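You operate a simulated robot arm through the tools that you are given. There is no shell and no other tool.

Carry out the task below with a simulated robot arm. There is one attempt and no reset: what you move stays moved.

JOB
Drain the tank through the hose, rinse it out with water and close the valves.
Fine: hose end on the drain port first; drain valve open till the tube is empty, water valve open till no blue shows, water closed, then the drain; the lid stays open to dry; leave the fill lever and the lift crank.

The check looks at the end state, three seconds after you hand in, the way a careful person would. Anything else that was tipped, shoved, dropped, spilled or broken makes it a failure. A push-on lid holds only when it is set on centred and level and pressed home; a screw cap is set on level and turned clockwise until tight.

ROBOT AND FRAMES
A 6-joint arm with a two-finger parallel gripper on a trunk, on a base that moves. Base frame: it is fixed to the floor where the robot stands at the start and does not move with it; the origin is under the middle of the robot, x ahead of it, y to its left, z up. Units: mm, degrees, N and s.
With the tool pointing down near the work surface it reaches from about 380 to 920 mm from the robot's upright axis, wherever it stands. Its first joint turns from -115.0 to 115.0 degrees. Places, roughly: drain port [2100, 2700, 800]; fill lever [2700, 3000, 900]; green hose end [2250, 2750, 750]; lift crank [1800, 2600, 900]; tank [2300, 2500, 900]; tank drain lever [2200, 2700, 800]; water valve lever [2500, 2800, 800]. Payload 3.43 kg.
The TCP is the grasp point between the finger pads, 34 mm short of the fingertips. In the tool frame z runs along the fingers and y along their closing line. Largest opening 128 mm; finger width 24, thickness 12; the body of the gripper, 48 by 130 mm, starts 96 mm behind the TCP.
Orientation is that of the tool frame in the base frame, as a unit quaternion [x, y, z, w]. With the fingers straight down and closing along the base's y, the tool's x points along the base's -x, its y along +y and its z along -z.

CONTROLS
- The arm moves only by the tool servo_tool. Its argument "plan" is a list of rows, each an object of numbers (a shift or turn left out is 0, a gripper value left out holds the last): "ax", "ay", "az": the turn, a rotation vector about the tool's x, y, z in degrees; "tx", "ty", "tz": the shift along the tool's x, y, z in cm; "jaw": the closure, from 0 (fully open) to 1 (shut). In form: [{"ax": .., "ay": .., "az": .., "tx": .., "ty": .., "tz": .., "jaw": ..}, ...]. A call has 1 to 20 rows; each row shifts and turns the commanded pose from where the row before left it, along the tool's axes as they then stand. A row lasts 0.2 s, in which the tool goes at most 50 mm and 8.6 degrees; a call with a longer step from one row to the next is refused whole, and so is a gripper value outside its range. A pose out of reach is approached as far as the arm can. The call stops where the force on the tool passes 50 N (or 10 N more than at its start, if that is more) or the arm is blocked; 0.2 s more then pass. Each finger travels about 108 mm/s and halts on what it meets, pressing with about 24 N; the grip force reading is that of the motor and also rises with nothing between the fingers. The clock runs only during rows and for 0.2 s after the last one: add rows that do not move to give the fingers time. It gives the time, the measured TCP pose, the force on the tool (base axes), the opening and the grip force at its end, in the units of the frame above (readings bear some noise), with the torque about the TCP (base axes, N m) and any sound that the robot's microphone picked up.
- Cameras (640 x 400 px; columns grow to the right, rows downward): "scene" is now at [80, 177.8, 1180.3]; the picture's right is [-0.19, -0.98, 0.00], its down [-0.37, 0.07, -0.93] and it looks along [0.91, -0.17, -0.37] (base axes); focal length 289 px, centre (320, 200). "wrist" rides on the gripper at [76, -11, -160] in the tool frame; the picture's right is [0.15, 0.99, 0.00], its down [-0.88, 0.13, -0.46] and it looks along [-0.45, 0.07, 0.89] (tool axes); focal length 234 px, centre (320, 200). There is no depth. A picture from a camera that has moved, and an enlarged one, comes with that camera's place and axes in the base frame and with its lens.
- get_image(camera): a new picture of that camera. It takes no simulated time.
- raise_lower(by): moves the trunk up (or, below 0, down) by that many mm; the arm and the scene camera ride with it, the base frame stays. It gives what a move gives, with no picture.
- roll_base(legs): drives the robot by 1 to 6 legs, each [ahead, turn to the left] in mm and degrees, along the robot's own axes; the way and the turn of a leg run together, so that a leg with both is an arc; at most 1500 mm and 180 degrees a leg. The arm and the cameras ride along, it lands a little off, and it stops where it bumps. It gives what a move gives.
- head_to(pan, tilt): turns the head with the scene camera to pan (to the left, within 103 degrees either way) and tilt (down, from -29 to 69), counted from straight ahead of the robot (the tilt from the chest, where the trunk bows). It gives what a move gives.
- zoom(camera, box): a new picture of the part [left, top, right, bottom] of that camera's present view, enlarged. It takes no simulated time.
- hand_in(): hands the job in; it is judged then, once.

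Places have to be worked out from the pictures, the camera data and where the tool is seen. Open the gripper and draw the arm clear of the work before you hand the job in, unless the task says otherwise.

The tools are called after "Emit:" as name(argument=value, ...) on one line, values as JSON. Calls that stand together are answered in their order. servo_tool: Moves the arm, as the interface text tells. Its arguments: {"type":"object","properties":{"plan":{"type":"array","items":{"type":"object","properties":{"ax":{"type":"number"},"ay":{"type":"number"},"az":{"type":"number"},"tx":{"type":"number"},"ty":{"type":"number"},"tz":{"type":"number"},"jaw":{"type":"number"}}}}},"required":["plan"]} The other tools are called the same way: raise_lower (by) moves the trunk up or down; roll_base (legs) drives the base; head_to (pan, tilt) turns the head that bears the scene camera; get_image (camera) takes a picture; zoom (camera, box) takes an enlarged picture of a part of a camera's view; hand_in () hands the job in.

At the start:

```text
t: 0.0
position: [555.0, 120.0, 1047.9]
ee_rot: [0.001, 1.0, 0.0, 0.0]
ft_force: [-0.8, 0.0, 0.1]
ft_torque: [0.02, 0.02, 0.02]
finger_gap: 128.0
grasp_force: 0.0
trunk travel left (down, up): [-425.0, 365.0]
robot x, y, heading: [1.1, -2.4, 0.1]
head pan, tilt (commanded): [-10.8, 22.0]
```

scene: 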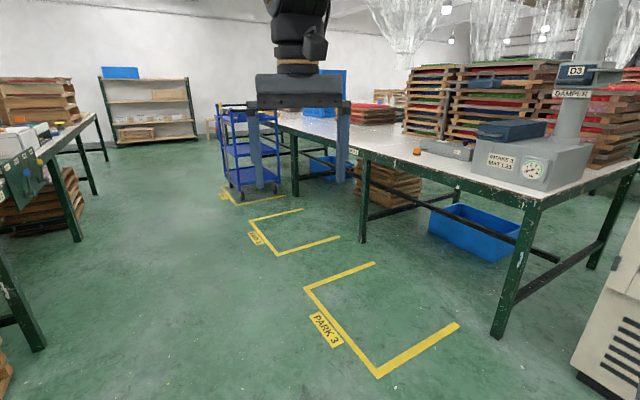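
wrist: 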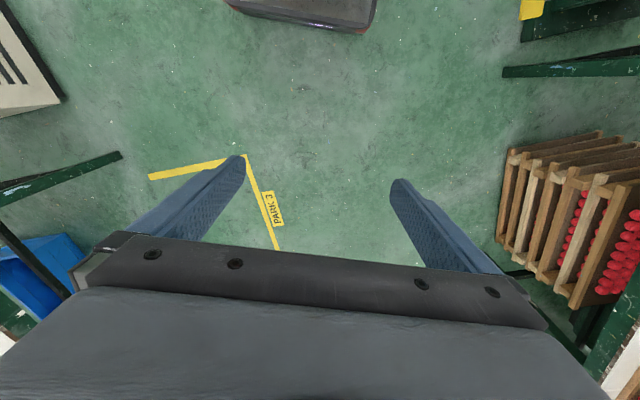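

The start picture shows tables and a cart ahead; the tank area should be near [2300, 2600], ahead-left. I turn the head to the left to look at it.

Emit:
head_to(pan=48, tilt=10)

Emit:
get_image(camera="scene")

```text
t: 1.3
position: [554.7, 121.4, 1047.4]
ee_rot: [0.0, 1.0, 0.0, 0.0]
ft_force: [0.5, -0.1, 0.7]
ft_torque: [0.0, -0.02, 0.0]
finger_gap: 127.9
grasp_force: 0.1
trunk travel left (down, up): [-425.0, 365.0]
robot x, y, heading: [0.4, 1.6, 0.2]
head pan, tilt (commanded): [48.0, 10.0]
```

```text
taken
camera scene: at [51.1, 264.2, 1199.8], right [0.74, -0.67, 0.0], down [-0.12, -0.13, -0.98], along [0.66, 0.73, -0.17], focal length 289 px, centre (320, 200)
```

scene: 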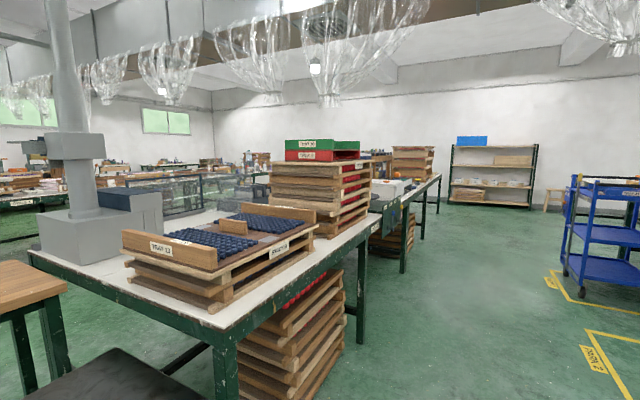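

The tank's place should project near pixel (335,176), at the green/red tray stack or behind it. I zoom in there.

Emit:
zoom(camera="scene", box=[240, 110, 460, 250])

Emit:
zoom(camera="scene", box=[0, 100, 260, 260])

```text
2.86 times, centred on (350, 180) of scene
camera zoom: at [51.1, 264.2, 1199.8], right [0.74, -0.67, 0.0], down [-0.12, -0.13, -0.98], along [0.66, 0.73, -0.17], focal length 825 px, centre (234, 257)
```

zoom: 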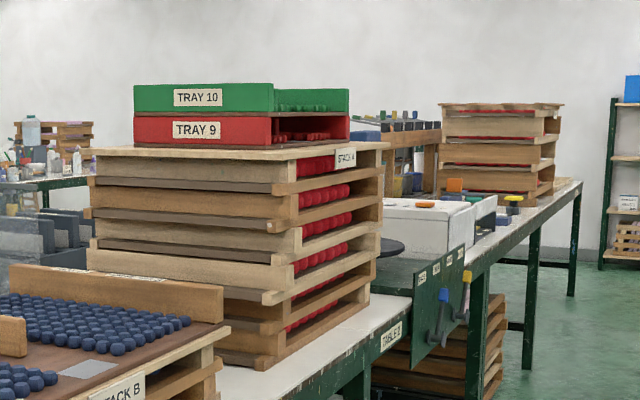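

```text
2.46 times, centred on (130, 180) of scene
camera zoom: at [51.1, 264.2, 1199.8], right [0.74, -0.67, 0.0], down [-0.12, -0.13, -0.98], along [0.66, 0.73, -0.17], focal length 710 px, centre (788, 249)
```

zoom: 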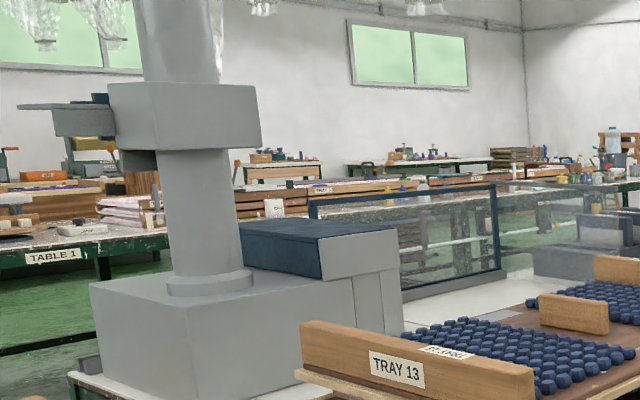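

The row of tables runs off ahead at about 17 degrees, and the tank's listed levers seem to lie on its far side. I look further left for a way round, and tilt down for the floor.

Emit:
head_to(pan=100, tilt=20)

Emit:
get_image(camera="scene")

Emit:
head_to(pan=60, tilt=25)

Emit:
get_image(camera="scene")

Emit:
head_to(pan=10, tilt=15)

Emit:
get_image(camera="scene")

```text
t: 2.5
position: [554.1, 120.7, 1048.6]
ee_rot: [0.0, 1.0, 0.0, 0.0]
ft_force: [-1.4, 0.4, -1.2]
ft_torque: [-0.02, 0.02, -0.02]
finger_gap: 128.2
grasp_force: 0.0
trunk travel left (down, up): [-425.0, 365.0]
robot x, y, heading: [2.0, 0.9, 0.1]
head pan, tilt (commanded): [100.0, 20.0]
```

```text
taken
camera scene: at [-27.3, 286.9, 1183.6], right [0.98, 0.17, 0.0], down [0.06, -0.34, -0.94], along [-0.16, 0.93, -0.34], focal length 289 px, centre (320, 200)
```

scene: 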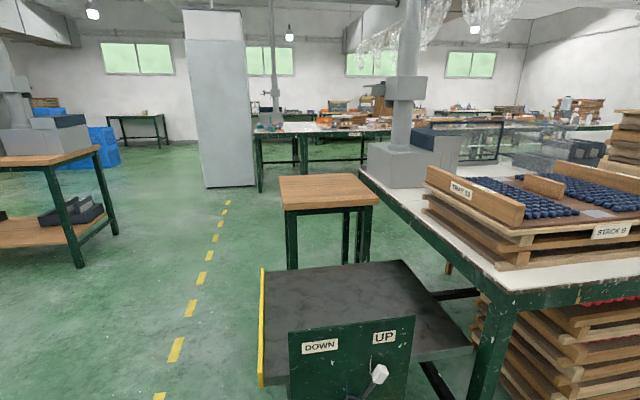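

```text
t: 3.6
position: [556.0, 120.5, 1047.9]
ee_rot: [0.001, 1.0, 0.0, -0.001]
ft_force: [1.4, -0.3, 0.5]
ft_torque: [0.02, 0.0, 0.03]
finger_gap: 128.0
grasp_force: 0.1
trunk travel left (down, up): [-425.0, 365.0]
robot x, y, heading: [1.1, 1.0, 0.1]
head pan, tilt (commanded): [60.0, 25.0]
```

```text
taken
camera scene: at [34.8, 275.0, 1175.5], right [0.87, -0.5, 0.0], down [-0.21, -0.37, -0.91], along [0.45, 0.79, -0.42], focal length 289 px, centre (320, 200)
```

scene: 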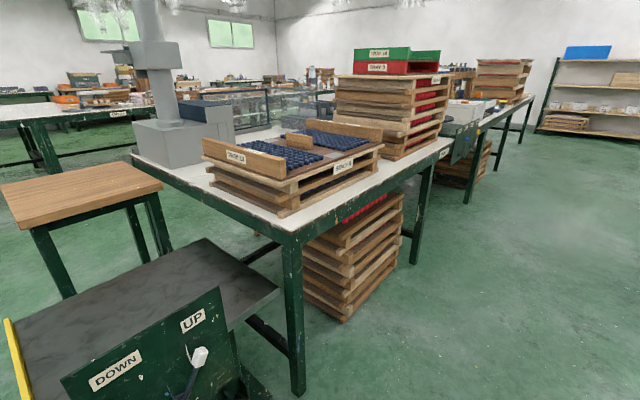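

```text
t: 4.7
position: [554.0, 120.5, 1048.0]
ee_rot: [-0.001, 1.0, 0.0, 0.0]
ft_force: [-0.2, -0.3, -0.7]
ft_torque: [-0.01, -0.01, 0.0]
finger_gap: 128.1
grasp_force: 0.0
trunk travel left (down, up): [-425.0, 365.0]
robot x, y, heading: [1.9, -2.5, 0.2]
head pan, tilt (commanded): [10.0, 15.0]
```

```text
taken
camera scene: at [80.8, 211.4, 1191.7], right [0.17, -0.98, 0.0], down [-0.26, -0.05, -0.97], along [0.95, 0.17, -0.26], focal length 289 px, centre (320, 200)
```

scene: 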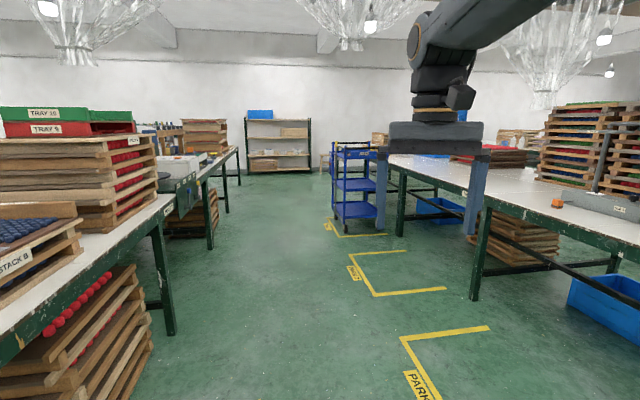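

A transparent-walled thing stands behind the stack, and a white box with a green lever panel in the row. I zoom in on both from suitable head angles.

Emit:
zoom(camera="scene", box=[120, 110, 260, 230])

Emit:
head_to(pan=60, tilt=10)

Emit:
zoom(camera="scene", box=[160, 100, 380, 240])

Emit:
head_to(pan=35, tilt=10)

Emit:
zoom(camera="scene", box=[220, 110, 420, 240])

```text
3.33 times, centred on (190, 170) of scene
camera zoom: at [80.8, 211.4, 1191.7], right [0.17, -0.98, 0.0], down [-0.26, -0.05, -0.97], along [0.95, 0.17, -0.26], focal length 962 px, centre (753, 300)
```

zoom: 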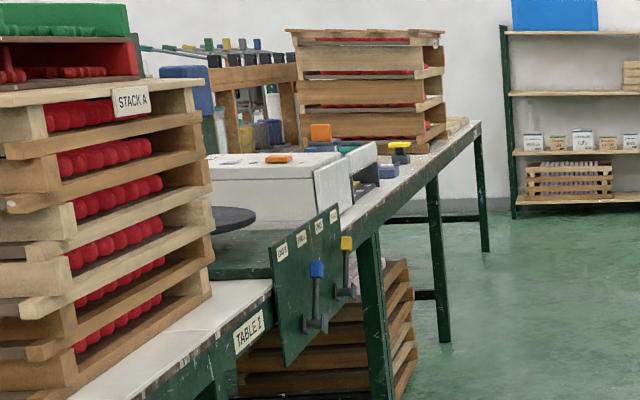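

```text
t: 5.9
position: [554.8, 119.9, 1049.3]
ee_rot: [0.0, 1.0, 0.0, 0.0]
ft_force: [0.2, 1.1, 0.1]
ft_torque: [-0.01, -0.02, 0.02]
finger_gap: 128.1
grasp_force: 0.0
trunk travel left (down, up): [-425.0, 365.0]
robot x, y, heading: [3.8, 1.2, -0.0]
head pan, tilt (commanded): [60.0, 10.0]
```

```text
2.86 times, centred on (270, 170) of scene
camera zoom: at [35.4, 275.6, 1199.8], right [0.87, -0.5, 0.0], down [-0.09, -0.15, -0.98], along [0.49, 0.85, -0.17], focal length 825 px, centre (463, 286)
```

zoom: 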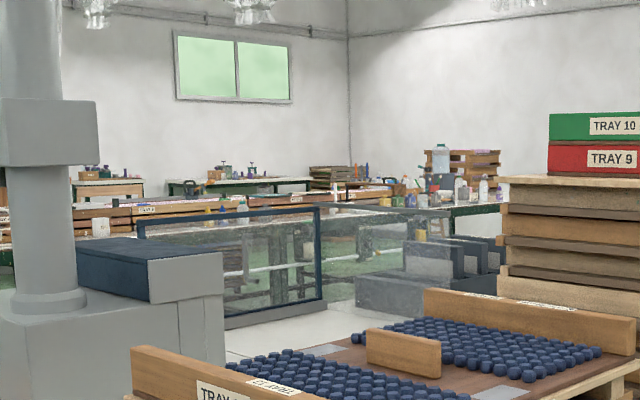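

```text
t: 6.8
position: [554.0, 120.8, 1048.9]
ee_rot: [0.0, 1.0, 0.0, 0.0]
ft_force: [0.2, 0.3, 0.3]
ft_torque: [0.0, -0.01, 0.02]
finger_gap: 128.2
grasp_force: 0.0
trunk travel left (down, up): [-425.0, 365.0]
robot x, y, heading: [2.1, -5.2, -0.2]
head pan, tilt (commanded): [35.0, 10.0]
```

```text
3.08 times, centred on (320, 175) of scene
camera zoom: at [65.0, 248.5, 1199.8], right [0.57, -0.82, 0.0], down [-0.14, -0.1, -0.98], along [0.81, 0.57, -0.17], focal length 888 px, centre (320, 277)
```

zoom: 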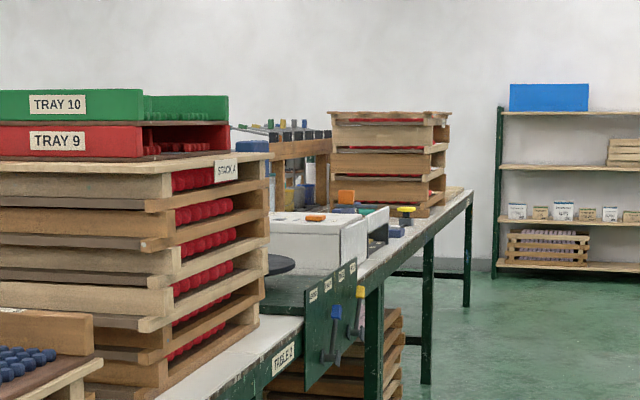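

The tank is hidden behind Stack A, with its levers on the far side of the row; the way round looks clear past the lift table along the yellow dashes. First I draw the arm in toward the robot for driving.

Emit:
servo_tool(plan=[{"tx": 4}, {"tx": 4}, {"tx": 4}, {"tx": 3, "ty": -3}, {"ty": -4}, {"ty": -4}, {}])

Emit:
roll_base(legs=[[0, 150]])

Emit:
head_to(pan=0, tilt=25)

Emit:
get_image(camera="scene")

```text
t: 8.4
position: [431.0, 14.4, 1046.0]
ee_rot: [0.0, 1.0, 0.0, -0.001]
ft_force: [0.2, 0.4, 0.0]
ft_torque: [-0.01, 0.02, 0.04]
finger_gap: 127.9
grasp_force: 0.0
out of reach, approached as far as the arm can: row 4, 5, 6
trunk travel left (down, up): [-425.0, 365.0]
robot x, y, heading: [1.5, 0.4, 0.2]
head pan, tilt (commanded): [35.0, 10.0]
```

```text
t: 14.8
position: [-367.2, 224.7, 1045.9]
ee_rot: [0.957, -0.289, 0.002, 0.0]
ft_force: [0.9, -0.1, -0.3]
ft_torque: [0.0, -0.02, -0.03]
finger_gap: 128.1
grasp_force: 0.0
trunk travel left (down, up): [-425.0, 365.0]
robot x, y, heading: [3.5, -0.3, 146.5]
head pan, tilt (commanded): [35.0, 10.0]
```

```text
t: 15.8
position: [-367.7, 225.7, 1044.5]
ee_rot: [0.958, -0.288, 0.001, 0.0]
ft_force: [0.1, -0.3, 0.6]
ft_torque: [0.0, 0.02, 0.02]
finger_gap: 128.1
grasp_force: 0.0
trunk travel left (down, up): [-425.0, 365.0]
robot x, y, heading: [3.9, 4.1, 146.4]
head pan, tilt (commanded): [0.0, 25.0]
```

```text
taken
camera scene: at [-173.2, -118.4, 1175.5], right [0.55, 0.83, 0.0], down [0.35, -0.23, -0.91], along [-0.76, 0.5, -0.42], focal length 289 px, centre (320, 200)
```

scene: 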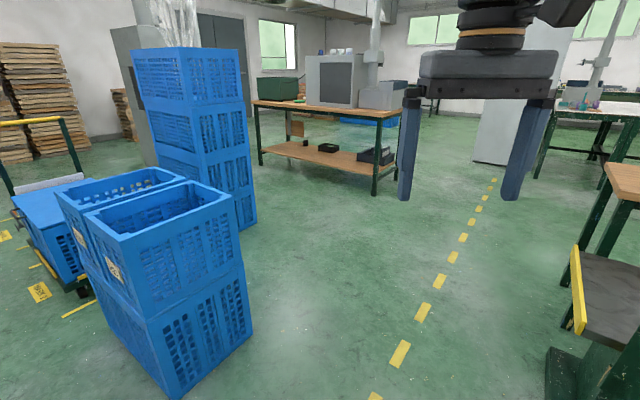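

The way along the dashes is open: blue crates lie to the left (corner near [-1190,150]) and the lift table to the right (corner near [-260,815]). I drive between them, then turn along the dashes.

Emit:
roll_base(legs=[[850, 0], [0, -37]])

Emit:
get_image(camera="scene")

```text
t: 22.2
position: [-854.1, 895.0, 1045.2]
ee_rot: [0.803, -0.596, 0.002, 0.001]
ft_force: [-1.3, -1.1, -0.9]
ft_torque: [0.03, 0.02, -0.03]
finger_gap: 127.9
grasp_force: 0.1
trunk travel left (down, up): [-425.0, 365.0]
robot x, y, heading: [-715.9, 485.1, 107.0]
head pan, tilt (commanded): [0.0, 25.0]
```

```text
taken
camera scene: at [-923.6, 507.5, 1175.5], right [0.96, 0.29, 0.0], down [0.12, -0.4, -0.91], along [-0.26, 0.87, -0.42], focal length 289 px, centre (320, 200)
```

scene: 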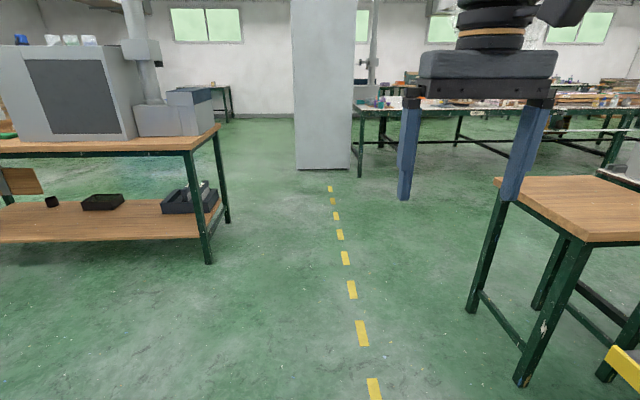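

Clear floor lies ahead along the dashes, with the wood-topped table about 0.6 m off to my right. I drive 2.0 m on into the cross aisle, then turn right toward the tank's far side.

Emit:
roll_base(legs=[[1500, 0], [550, 0], [0, -80]])

Emit:
get_image(camera="scene")

```text
t: 35.9
position: [-904.7, 2694.9, 1045.0]
ee_rot: [-0.239, 0.971, -0.001, -0.001]
ft_force: [0.1, -1.0, -0.2]
ft_torque: [-0.01, 0.0, -0.01]
finger_gap: 127.8
grasp_force: 0.0
trunk travel left (down, up): [-425.0, 365.0]
robot x, y, heading: [-1279.9, 2483.1, 27.8]
head pan, tilt (commanded): [0.0, 25.0]
```

```text
taken
camera scene: at [-1297.5, 2692.6, 1175.5], right [0.46, -0.89, 0.0], down [-0.37, -0.2, -0.91], along [0.8, 0.42, -0.42], focal length 289 px, centre (320, 200)
```

scene: 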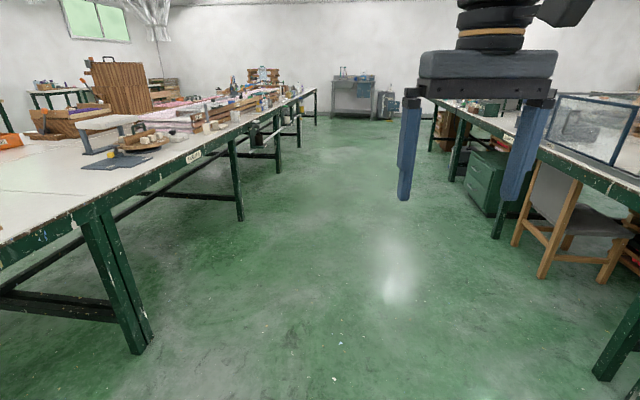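

I'm now in the second aisle, with row 1's back side (glass case, chair, drawers) on the right. I pan right and zoom in to find the tank and its levers.

Emit:
head_to(pan=-18, tilt=15)

Emit:
get_image(camera="scene")

Emit:
zoom(camera="scene", box=[200, 120, 420, 260])

```text
t: 36.7
position: [-902.9, 2694.8, 1045.3]
ee_rot: [-0.239, 0.971, 0.0, -0.002]
ft_force: [0.7, -0.3, 0.8]
ft_torque: [-0.02, 0.0, -0.02]
finger_gap: 128.1
grasp_force: 0.1
trunk travel left (down, up): [-425.0, 365.0]
robot x, y, heading: [-1279.6, 2484.8, 27.6]
head pan, tilt (commanded): [-18.0, 15.0]
```

```text
taken
camera scene: at [-1287.0, 2665.6, 1191.7], right [0.17, -0.99, 0.0], down [-0.26, -0.04, -0.97], along [0.95, 0.16, -0.26], focal length 289 px, centre (320, 200)
```

scene: 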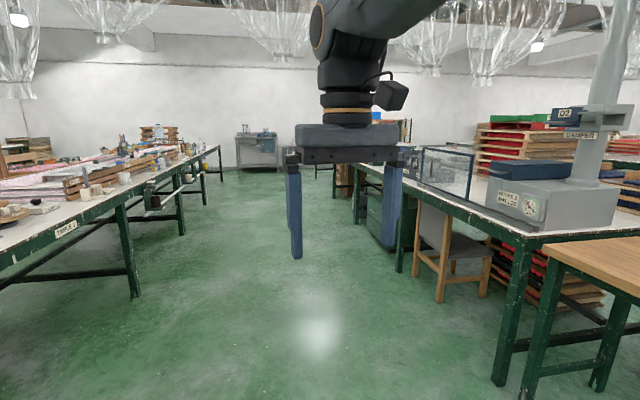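

```text
2.86 times, centred on (310, 190) of scene
camera zoom: at [-1287.0, 2665.6, 1191.7], right [0.17, -0.99, 0.0], down [-0.26, -0.04, -0.97], along [0.95, 0.16, -0.26], focal length 825 px, centre (349, 229)
```

zoom: 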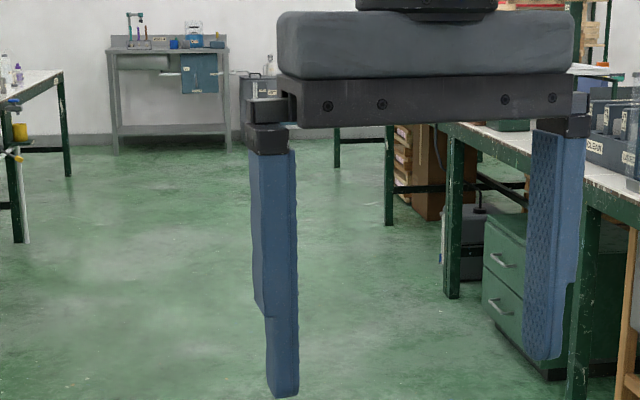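

The tank itself is hidden behind the gripper, but the aisle is wide (about v=1.9 m to 4.0 m across). I align with the aisle and drive 2.5 m along, then look right.

Emit:
roll_base(legs=[[0, -8], [1500, 0], [900, 0]])

Emit:
head_to(pan=-45, tilt=20)

Emit:
get_image(camera="scene")

```text
t: 49.0
position: [1377.2, 3432.1, 1045.1]
ee_rot: [-0.172, 0.985, 0.0, -0.001]
ft_force: [1.3, 0.4, 0.2]
ft_torque: [0.01, 0.02, 0.02]
finger_gap: 128.1
grasp_force: 0.1
trunk travel left (down, up): [-425.0, 365.0]
robot x, y, heading: [980.7, 3276.9, 19.6]
head pan, tilt (commanded): [-18.0, 15.0]
```

```text
t: 49.9
position: [1378.3, 3430.8, 1045.5]
ee_rot: [-0.172, 0.985, 0.0, -0.002]
ft_force: [-0.1, 0.7, 0.4]
ft_torque: [0.02, 0.0, 0.04]
finger_gap: 128.2
grasp_force: 0.0
trunk travel left (down, up): [-425.0, 365.0]
robot x, y, heading: [978.8, 3268.3, 20.0]
head pan, tilt (commanded): [-45.0, 20.0]
```

```text
taken
camera scene: at [984.7, 3412.2, 1183.6], right [-0.42, -0.91, 0.0], down [-0.31, 0.15, -0.94], along [0.85, -0.4, -0.34], focal length 289 px, centre (320, 200)
```

scene: 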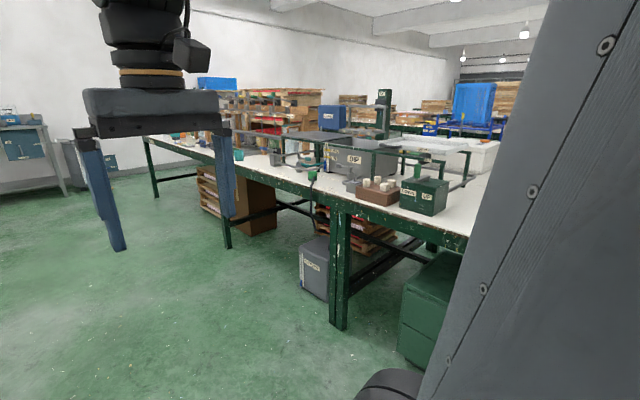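

The machine with a gauge tube and levers is in view now on the table ahead-right. I zoom in on it.

Emit:
zoom(camera="scene", box=[230, 80, 420, 220])

Emit:
zoom(camera="scene", box=[360, 80, 520, 220])

Emit:
zoom(camera="scene", box=[230, 180, 420, 320])

```text
2.86 times, centred on (325, 150) of scene
camera zoom: at [984.7, 3412.2, 1183.6], right [-0.42, -0.91, 0.0], down [-0.31, 0.15, -0.94], along [0.85, -0.4, -0.34], focal length 825 px, centre (306, 343)
```

zoom: 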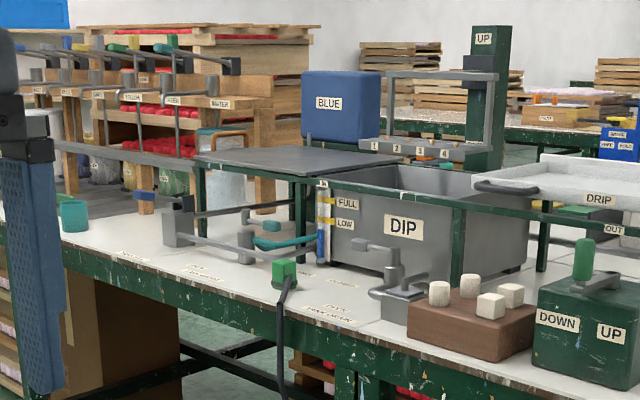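

```text
2.86 times, centred on (440, 150) of scene
camera zoom: at [984.7, 3412.2, 1183.6], right [-0.42, -0.91, 0.0], down [-0.31, 0.15, -0.94], along [0.85, -0.4, -0.34], focal length 825 px, centre (-23, 343)
```

zoom: 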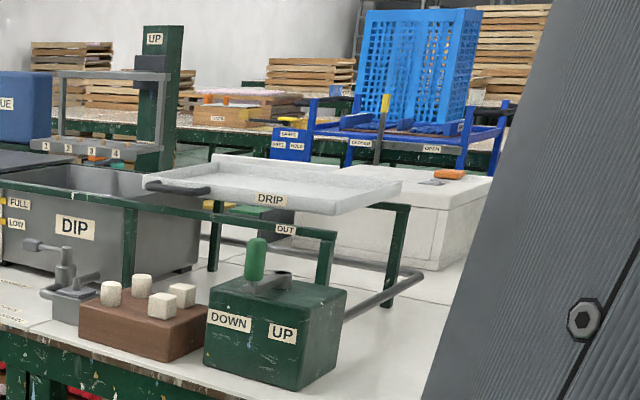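

```text
2.86 times, centred on (325, 250) of scene
camera zoom: at [984.7, 3412.2, 1183.6], right [-0.42, -0.91, 0.0], down [-0.31, 0.15, -0.94], along [0.85, -0.4, -0.34], focal length 825 px, centre (306, 57)
```

zoom: 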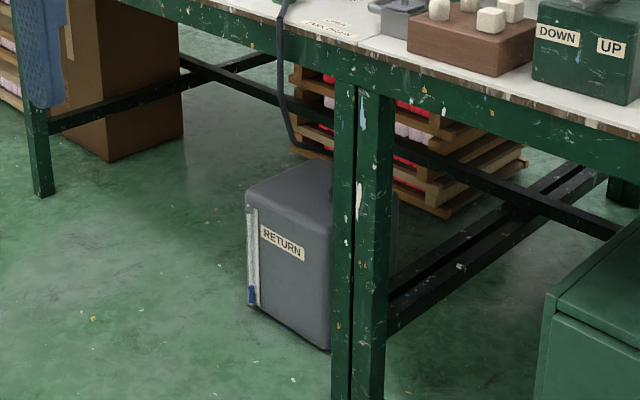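

I see the DIP tank with a FULL/LOW gauge tube, a drain elbow and valve near [2115,2716], a green hose end hanging by the table edge near [2300,2835,800], and the RETURN can under the table. I drive over to stand in front of it, facing the row.

Emit:
roll_base(legs=[[0, -16], [1000, 0], [0, -60]])

Emit:
head_to(pan=0, tilt=30)

Emit:
get_image(camera="scene")

```text
t: 58.6
position: [2238.7, 2986.9, 1044.8]
ee_rot: [0.46, 0.888, 0.002, -0.001]
ft_force: [-0.2, -0.4, 0.5]
ft_torque: [-0.02, -0.01, 0.0]
finger_gap: 128.3
grasp_force: 0.1
trunk travel left (down, up): [-425.0, 365.0]
robot x, y, heading: [1977.0, 3331.6, -54.7]
head pan, tilt (commanded): [-45.0, 20.0]
```

```text
t: 59.7
position: [2237.5, 2986.6, 1044.9]
ee_rot: [0.46, 0.888, 0.001, -0.002]
ft_force: [-0.1, 0.3, -0.6]
ft_torque: [-0.01, 0.01, -0.01]
finger_gap: 128.0
grasp_force: 0.1
trunk travel left (down, up): [-425.0, 365.0]
robot x, y, heading: [1980.1, 3331.0, -54.6]
head pan, tilt (commanded): [0.0, 30.0]
```

```text
taken
camera scene: at [2182.4, 3379.2, 1167.5], right [-0.82, -0.58, 0.0], down [-0.29, 0.41, -0.87], along [0.5, -0.71, -0.5], focal length 289 px, centre (320, 200)
```

scene: 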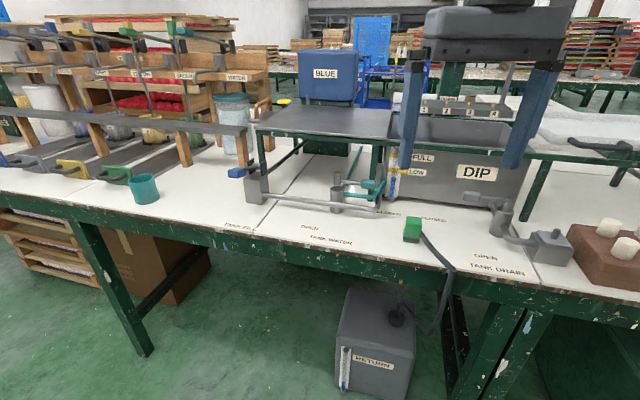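

The machine is well in view: TANK WATER valve (teal lever), green hose end on the table edge, TANK DRAIN valve and port to the right. I zoom in on each.

Emit:
zoom(camera="scene", box=[200, 130, 420, 270])

Emit:
zoom(camera="scene", box=[380, 140, 600, 290])

Emit:
zoom(camera="scene", box=[320, 240, 500, 400])

```text
2.86 times, centred on (310, 200) of scene
camera zoom: at [2182.4, 3379.2, 1167.5], right [-0.82, -0.58, 0.0], down [-0.29, 0.41, -0.87], along [0.5, -0.71, -0.5], focal length 825 px, centre (349, 200)
```

zoom: 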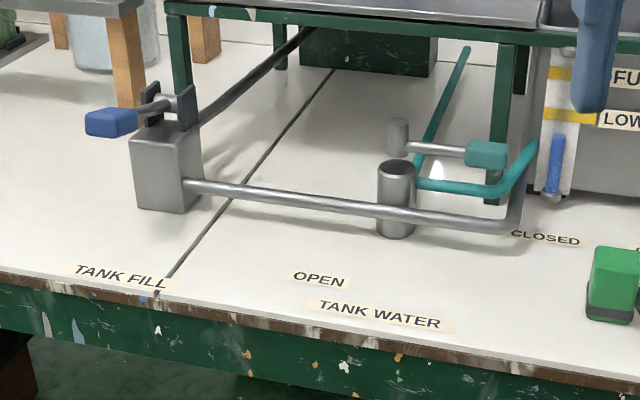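

```text
2.67 times, centred on (490, 215) of scene
camera zoom: at [2182.4, 3379.2, 1167.5], right [-0.82, -0.58, 0.0], down [-0.29, 0.41, -0.87], along [0.5, -0.71, -0.5], focal length 770 px, centre (-133, 160)
```

zoom: 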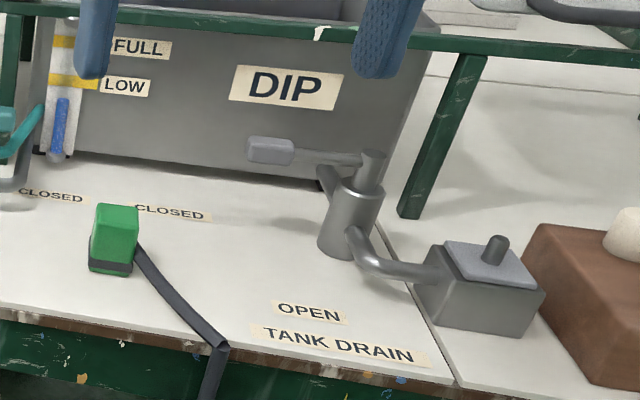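

```text
2.50 times, centred on (410, 320) of scene
camera zoom: at [2182.4, 3379.2, 1167.5], right [-0.82, -0.58, 0.0], down [-0.29, 0.41, -0.87], along [0.5, -0.71, -0.5], focal length 722 px, centre (95, -100)
```

zoom: 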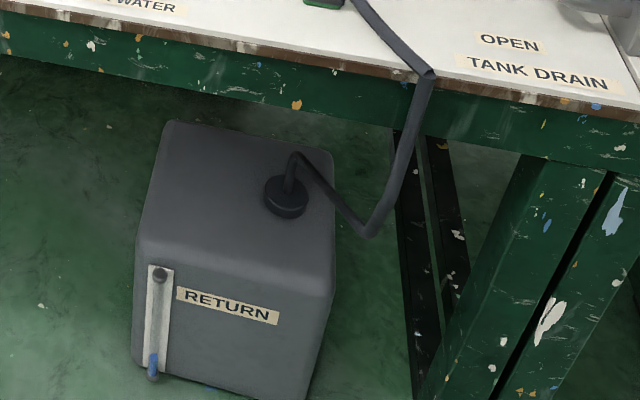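

Geometry by two views puts the hose end's top near [2318,2826,811]. I'm within reach of everything here, so I take tighter zooms of the hose end, the port and the levers.

Emit:
zoom(camera="scene", box=[380, 190, 480, 260])

Emit:
zoom(camera="scene", box=[480, 180, 600, 280])

Emit:
get_image(camera="wrist")

```text
5.71 times, centred on (430, 225) of scene
camera zoom: at [2182.4, 3379.2, 1167.5], right [-0.82, -0.58, 0.0], down [-0.29, 0.41, -0.87], along [0.5, -0.71, -0.5], focal length 1649 px, centre (-309, 57)
```

zoom: 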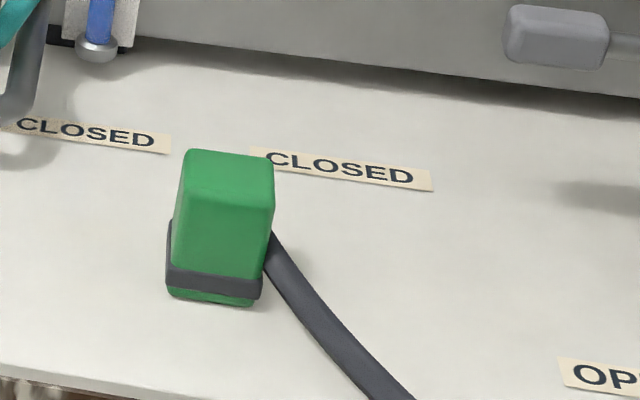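

```text
4.00 times, centred on (540, 230) of scene
camera zoom: at [2182.4, 3379.2, 1167.5], right [-0.82, -0.58, 0.0], down [-0.29, 0.41, -0.87], along [0.5, -0.71, -0.5], focal length 1154 px, centre (-560, 80)
```

zoom: 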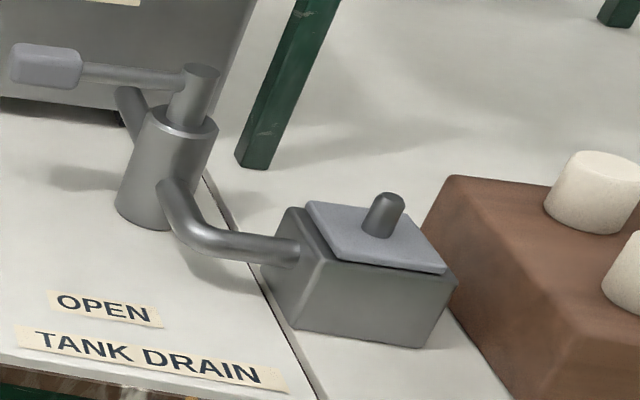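

```text
taken
camera wrist: at [2185.3, 3042.6, 1206.2], right [0.72, 0.69, 0.0], down [0.62, -0.65, 0.45], along [0.31, -0.33, -0.89], focal length 234 px, centre (320, 200)
```

wrist: 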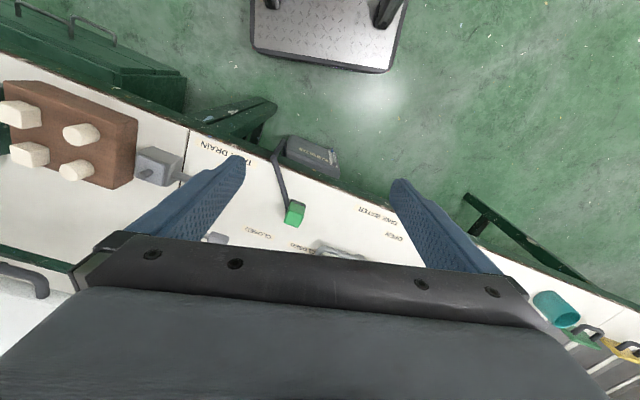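

The drain port is a small box with a round-topped spigot; the green hose end is a block of about 35 x 35 x 60 mm with the hose leaving low on its right-hand side. I move the tool above the hose end for a close wrist view.

Emit:
servo_tool(plan=[{"tx": -3.54, "ty": -0.54}, {"tx": -3.54, "ty": -0.54}, {"tx": -3.54, "ty": -0.54}, {"tx": -3.54, "ty": -0.54}, {"tx": -3.54, "ty": -0.54}, {"tz": 3}, {"tz": 3}, {"tz": 3}, {}])

Emit:
get_image(camera="wrist")

Emit:
get_image(camera="scene")

```text
t: 61.7
position: [2318.5, 2825.9, 951.9]
ee_rot: [0.46, 0.888, 0.001, -0.002]
ft_force: [-0.5, -0.1, -0.9]
ft_torque: [-0.02, -0.01, 0.01]
finger_gap: 128.0
grasp_force: 0.0
trunk travel left (down, up): [-425.0, 365.0]
robot x, y, heading: [1976.8, 3329.6, -54.6]
head pan, tilt (commanded): [0.0, 30.0]
```

```text
taken
camera wrist: at [2266.7, 2882.3, 1114.0], right [0.72, 0.69, 0.0], down [0.62, -0.65, 0.45], along [0.31, -0.33, -0.89], focal length 234 px, centre (320, 200)
```

wrist: 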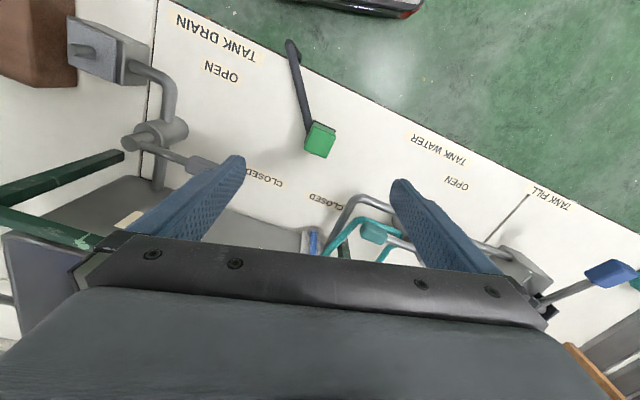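

```text
taken
camera scene: at [2182.5, 3379.2, 1167.5], right [-0.82, -0.58, 0.0], down [-0.29, 0.41, -0.87], along [0.5, -0.71, -0.5], focal length 289 px, centre (320, 200)
```

scene: 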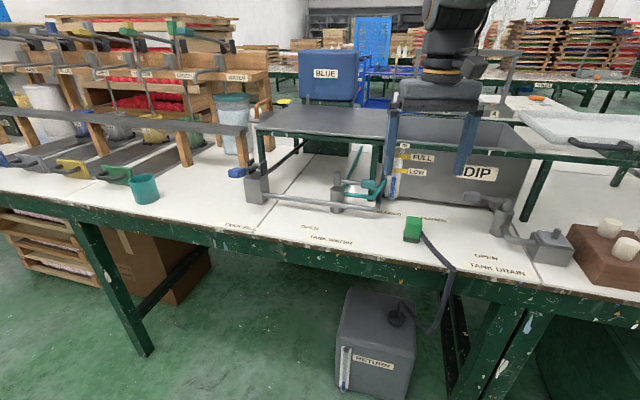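

The hose end is seen by the wrist camera at (320,140), i.e. near [2312,2833,811], in agreement with the other estimate. I zoom in to see its yaw and where the hose leaves.

Emit:
zoom(camera="wrist", box=[260, 20, 380, 180])

Emit:
zoom(camera="wrist", box=[50, 0, 250, 200])

Emit:
zoom(camera="scene", box=[380, 120, 480, 260])

```text
2.50 times, centred on (320, 100) of wrist
camera zoom: at [2266.7, 2882.3, 1114.0], right [0.72, 0.69, 0.0], down [0.62, -0.65, 0.45], along [0.31, -0.33, -0.89], focal length 585 px, centre (320, 450)
```

zoom: 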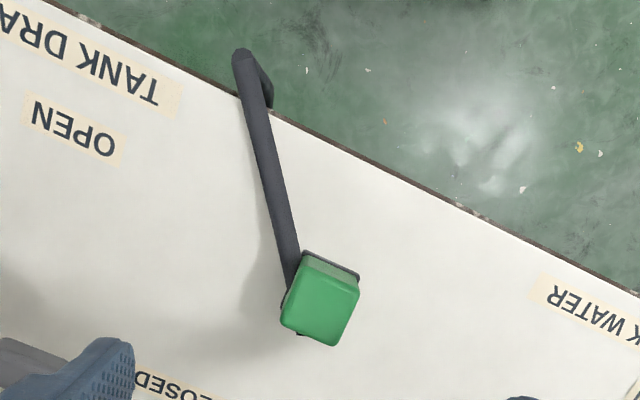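

```text
2.00 times, centred on (150, 100) of wrist
camera zoom: at [2266.7, 2882.3, 1114.0], right [0.72, 0.69, 0.0], down [0.62, -0.65, 0.45], along [0.31, -0.33, -0.89], focal length 468 px, centre (660, 400)
```

zoom: 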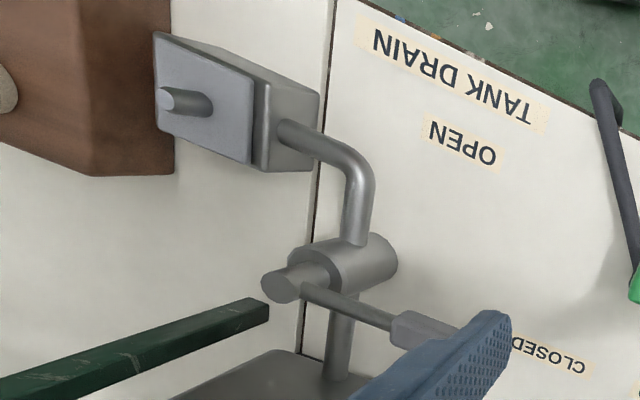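

```text
2.86 times, centred on (430, 190) of scene
camera zoom: at [2182.5, 3379.2, 1167.5], right [-0.82, -0.58, 0.0], down [-0.29, 0.41, -0.87], along [0.5, -0.71, -0.5], focal length 825 px, centre (6, 229)
```

zoom: 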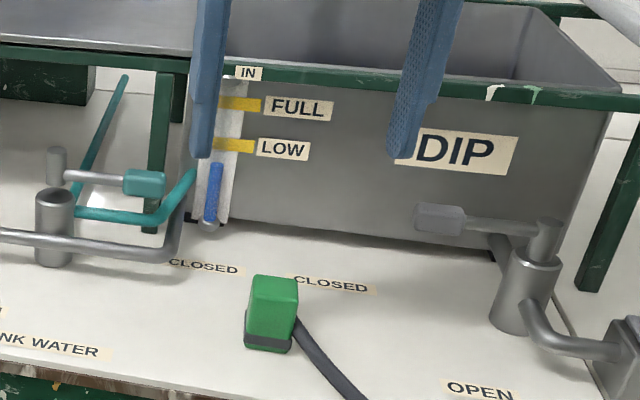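

The hose end is square to the table row (yaw about 20.5°), centre near [2314,2832], with the hose leaving its right (-u) face; the spigot top triangulates to [2067,2732,835] and the drain stem to [2159,2696,859]. I turn the gripper so it closes front-to-back, clear of the hose.

Emit:
servo_tool(plan=[{"az": -8.34}, {"az": -8.34}, {"az": -8.34}, {"az": -8.34}, {"az": -8.34}, {"az": -8.34}, {"az": -8.34}, {"az": -8.34}, {"az": -8.34}, {}])

Emit:
get_image(camera="wrist")

Emit:
get_image(camera="scene")

```text
t: 63.9
position: [2317.2, 2827.1, 956.7]
ee_rot: [-0.177, 0.984, 0.002, -0.001]
ft_force: [0.3, 0.3, -0.7]
ft_torque: [-0.03, 0.0, 0.0]
finger_gap: 128.2
grasp_force: 0.1
trunk travel left (down, up): [-425.0, 365.0]
robot x, y, heading: [1977.5, 3332.4, -54.7]
head pan, tilt (commanded): [0.0, 30.0]
```

```text
taken
camera wrist: at [2250.6, 2790.3, 1115.8], right [-0.48, 0.88, 0.0], down [0.78, 0.43, 0.46], along [0.4, 0.22, -0.89], focal length 234 px, centre (320, 200)
```

wrist: 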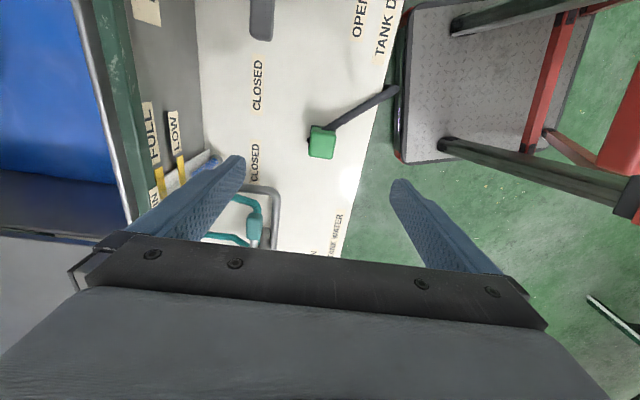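

```text
taken
camera scene: at [2182.5, 3379.2, 1167.5], right [-0.82, -0.58, 0.0], down [-0.29, 0.41, -0.87], along [0.5, -0.71, -0.5], focal length 289 px, centre (320, 200)
```

scene: 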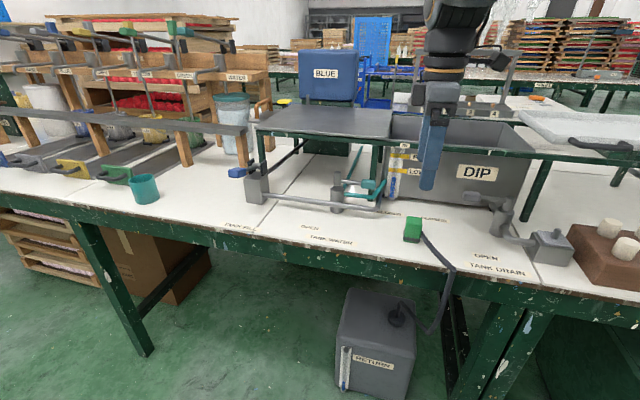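

The tank's blue dye shows at left in the wrist view. I zoom in to refine the hose-end centre.

Emit:
zoom(camera="wrist", box=[260, 70, 420, 190])

```text
3.33 times, centred on (340, 130) of wrist
camera zoom: at [2250.6, 2790.3, 1115.8], right [-0.48, 0.88, 0.0], down [0.78, 0.43, 0.46], along [0.4, 0.22, -0.89], focal length 781 px, centre (253, 433)
```

zoom: 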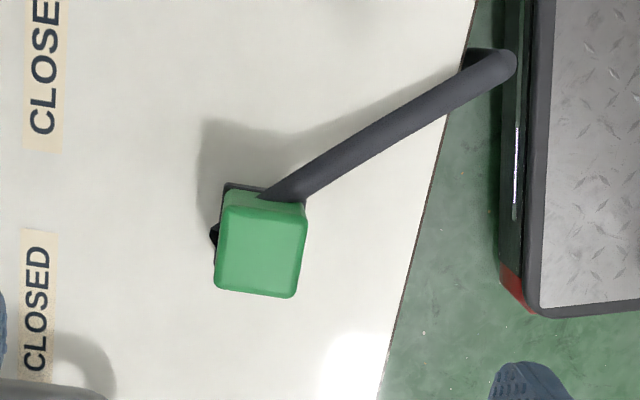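

The hose end's centre refines to about [2315.5,2830.5], right under the tool. I narrow the jaws to about 80 mm and descend to TCP z = 803, fingertips about 20 mm above the table.

Emit:
servo_tool(plan=[{"jaw": 0.375, "ty": 0.35}, {}, {"tz": 4}, {"tz": 4}, {"tz": 4}, {"tz": 2}, {"tz": 1.3}, {}])

Emit:
get_image(camera="wrist")

Emit:
zoom(camera="scene", box=[360, 130, 500, 260])

```text
t: 65.7
position: [2316.8, 2830.7, 801.8]
ee_rot: [-0.177, 0.984, 0.002, -0.002]
ft_force: [-0.3, 0.4, 0.1]
ft_torque: [0.02, 0.03, -0.01]
finger_gap: 80.1
grasp_force: 0.0
trunk travel left (down, up): [-425.0, 365.0]
robot x, y, heading: [1978.7, 3331.7, -54.6]
head pan, tilt (commanded): [0.0, 30.0]
```

```text
taken
camera wrist: at [2251.2, 2795.2, 962.0], right [-0.48, 0.88, 0.0], down [0.78, 0.43, 0.46], along [0.4, 0.22, -0.89], focal length 234 px, centre (320, 200)
```

wrist: 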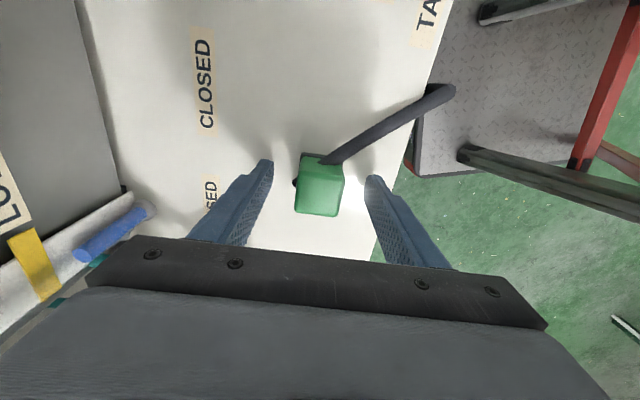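

```text
3.08 times, centred on (430, 195) of scene
camera zoom: at [2182.5, 3379.2, 1167.5], right [-0.82, -0.58, 0.0], down [-0.29, 0.41, -0.87], along [0.5, -0.71, -0.5], focal length 888 px, centre (-18, 215)
```

zoom: 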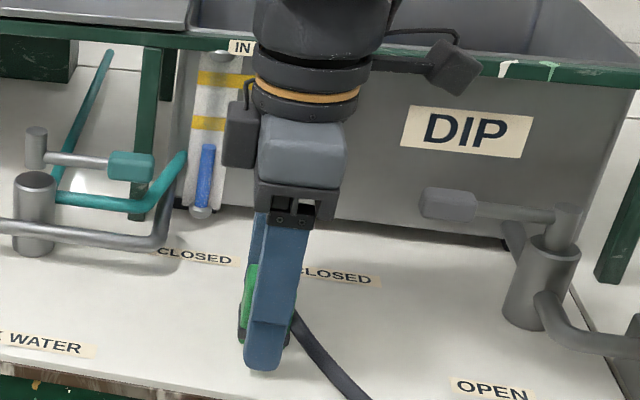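

The block stands centred between the fingers with the hose clear of the front pad. I close the jaws.

Emit:
servo_tool(plan=[{"jaw": 1}, {}, {}, {}])

Emit:
get_image(camera="wrist")

```text
t: 66.7
position: [2318.3, 2832.0, 801.6]
ee_rot: [-0.177, 0.984, 0.003, -0.001]
ft_force: [-0.1, -0.8, -0.7]
ft_torque: [0.0, 0.02, 0.0]
finger_gap: 33.6
grasp_force: 24.0
trunk travel left (down, up): [-425.0, 365.0]
robot x, y, heading: [1979.5, 3334.1, -54.6]
head pan, tilt (commanded): [0.0, 30.0]
```

```text
taken
camera wrist: at [2251.2, 2795.0, 962.3], right [-0.48, 0.88, 0.0], down [0.78, 0.43, 0.46], along [0.4, 0.22, -0.89], focal length 234 px, centre (320, 200)
```

wrist: 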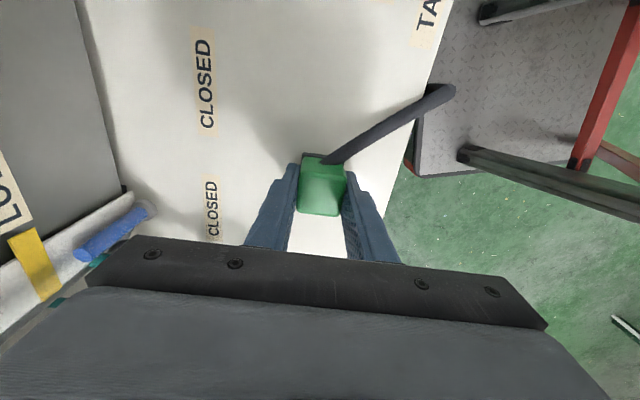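

The grip holds at 33.6 mm. I lift by about 10 cm and check that the hose follows freely and the can stays put.

Emit:
servo_tool(plan=[{"tz": -2}, {"tz": -3}, {"tz": -3}, {"tz": -3}, {}])

Emit:
get_image(camera="scene")

Emit:
zoom(camera="scene", box=[360, 130, 500, 260])

```text
t: 67.9
position: [2317.3, 2829.1, 913.7]
ee_rot: [-0.177, 0.984, 0.001, -0.001]
ft_force: [0.4, -0.2, -0.1]
ft_torque: [-0.01, 0.01, -0.03]
finger_gap: 33.8
grasp_force: 23.7
trunk travel left (down, up): [-425.0, 365.0]
robot x, y, heading: [1978.9, 3332.1, -54.8]
head pan, tilt (commanded): [0.0, 30.0]
```

```text
taken
camera scene: at [2182.6, 3379.1, 1167.5], right [-0.82, -0.58, 0.0], down [-0.29, 0.41, -0.87], along [0.5, -0.71, -0.5], focal length 289 px, centre (320, 200)
```

scene: 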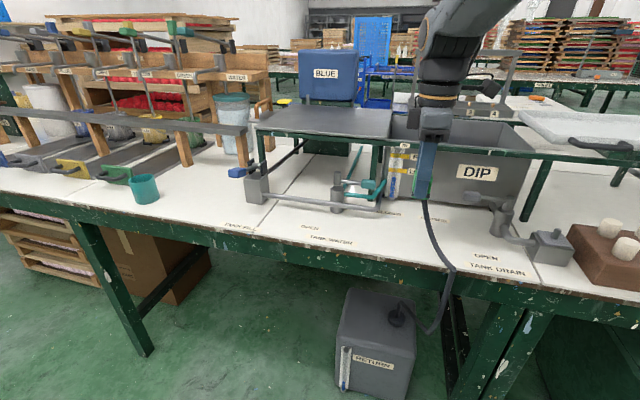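

```text
3.08 times, centred on (430, 195) of scene
camera zoom: at [2182.6, 3379.1, 1167.5], right [-0.82, -0.58, 0.0], down [-0.29, 0.41, -0.87], along [0.5, -0.71, -0.5], focal length 888 px, centre (-18, 215)
```

zoom: 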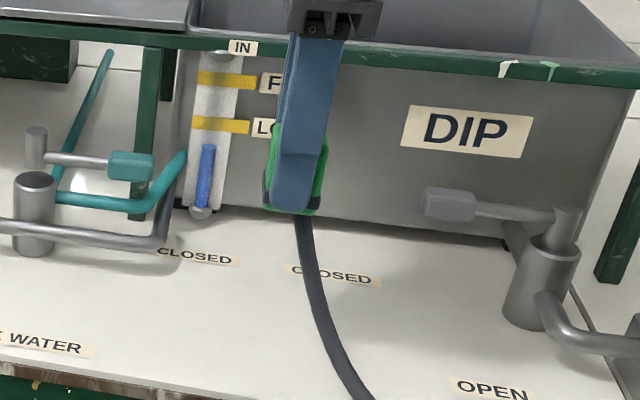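

The hose follows freely and the can has not moved. I zoom the wrist view to see how the block sits between the pads.

Emit:
zoom(camera="wrist", box=[240, 120, 400, 260])

Emit:
zoom(camera="scene", box=[390, 140, 460, 220])

```text
2.86 times, centred on (320, 190) of wrist
camera zoom: at [2251.4, 2793.8, 1074.7], right [-0.48, 0.88, 0.0], down [0.78, 0.43, 0.46], along [0.4, 0.22, -0.89], focal length 669 px, centre (320, 229)
```

zoom: 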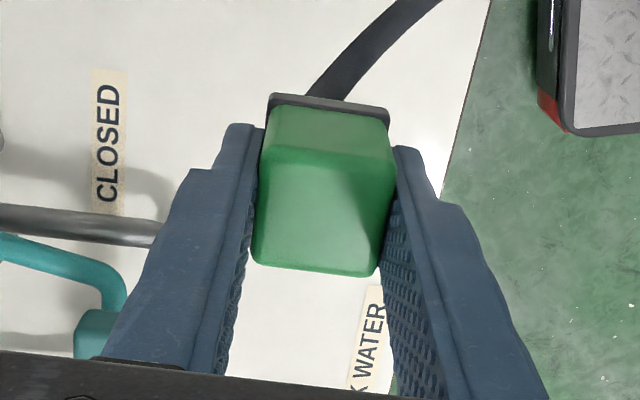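

```text
5.00 times, centred on (425, 180) of scene
camera zoom: at [2182.6, 3379.1, 1167.5], right [-0.82, -0.58, 0.0], down [-0.29, 0.41, -0.87], along [0.5, -0.71, -0.5], focal length 1443 px, centre (-205, 300)
```

zoom: 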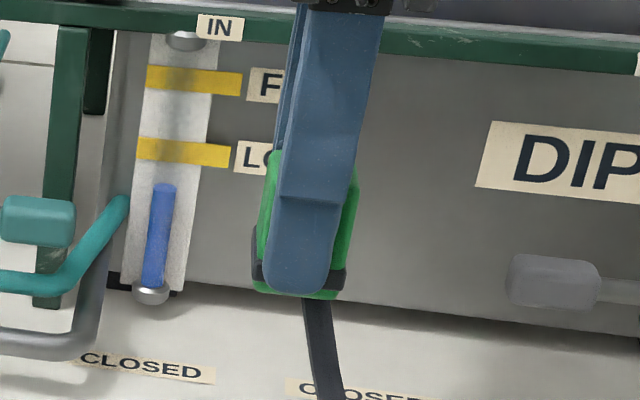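

The block sits about 4.5 mm toward tool +x of the TCP, bottom about 37 mm below the TCP (table at about z 765). I now turn the tool by -90° about the vertical so that the hose will leave the port toward the front.

Emit:
servo_tool(plan=[{"az": 8.2}, {"az": 8.2}, {"az": 8.2}, {"az": 8.2}, {"az": 8.2}, {"az": 8.2}, {"az": 8.2}, {"az": 8.2}, {"az": 8.2}, {"az": 8.2}, {"az": 8.0}, {}])

Emit:
get_image(camera="scene")

Emit:
get_image(camera="wrist")

```text
t: 70.5
position: [2316.7, 2830.4, 911.9]
ee_rot: [0.572, 0.82, 0.0, -0.002]
ft_force: [0.1, 0.1, -1.1]
ft_torque: [-0.02, 0.04, -0.01]
finger_gap: 33.8
grasp_force: 24.0
trunk travel left (down, up): [-425.0, 365.0]
robot x, y, heading: [1981.7, 3328.3, -54.5]
head pan, tilt (commanded): [0.0, 30.0]
```

```text
taken
camera scene: at [2182.5, 3379.2, 1167.5], right [-0.82, -0.58, 0.0], down [-0.29, 0.41, -0.87], along [0.5, -0.71, -0.5], focal length 289 px, centre (320, 200)
```

scene: 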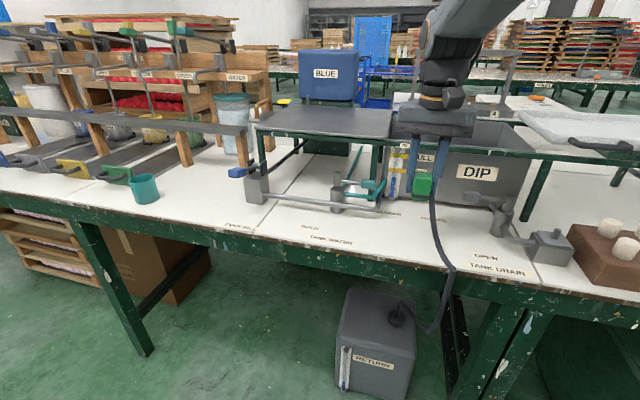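

```text
taken
camera wrist: at [2280.0, 2897.5, 1073.1], right [0.88, 0.48, 0.0], down [0.43, -0.78, 0.45], along [0.22, -0.4, -0.89], focal length 234 px, centre (320, 200)
```

wrist: 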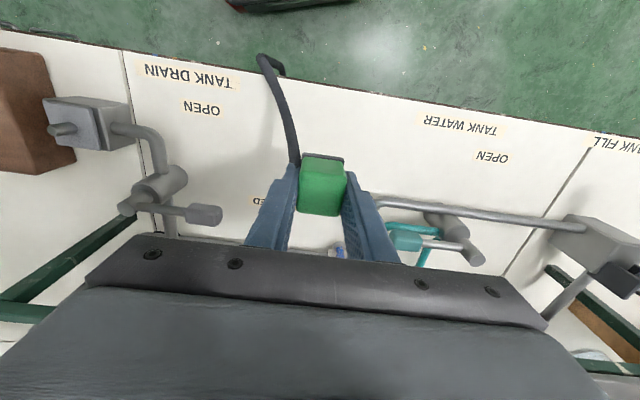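

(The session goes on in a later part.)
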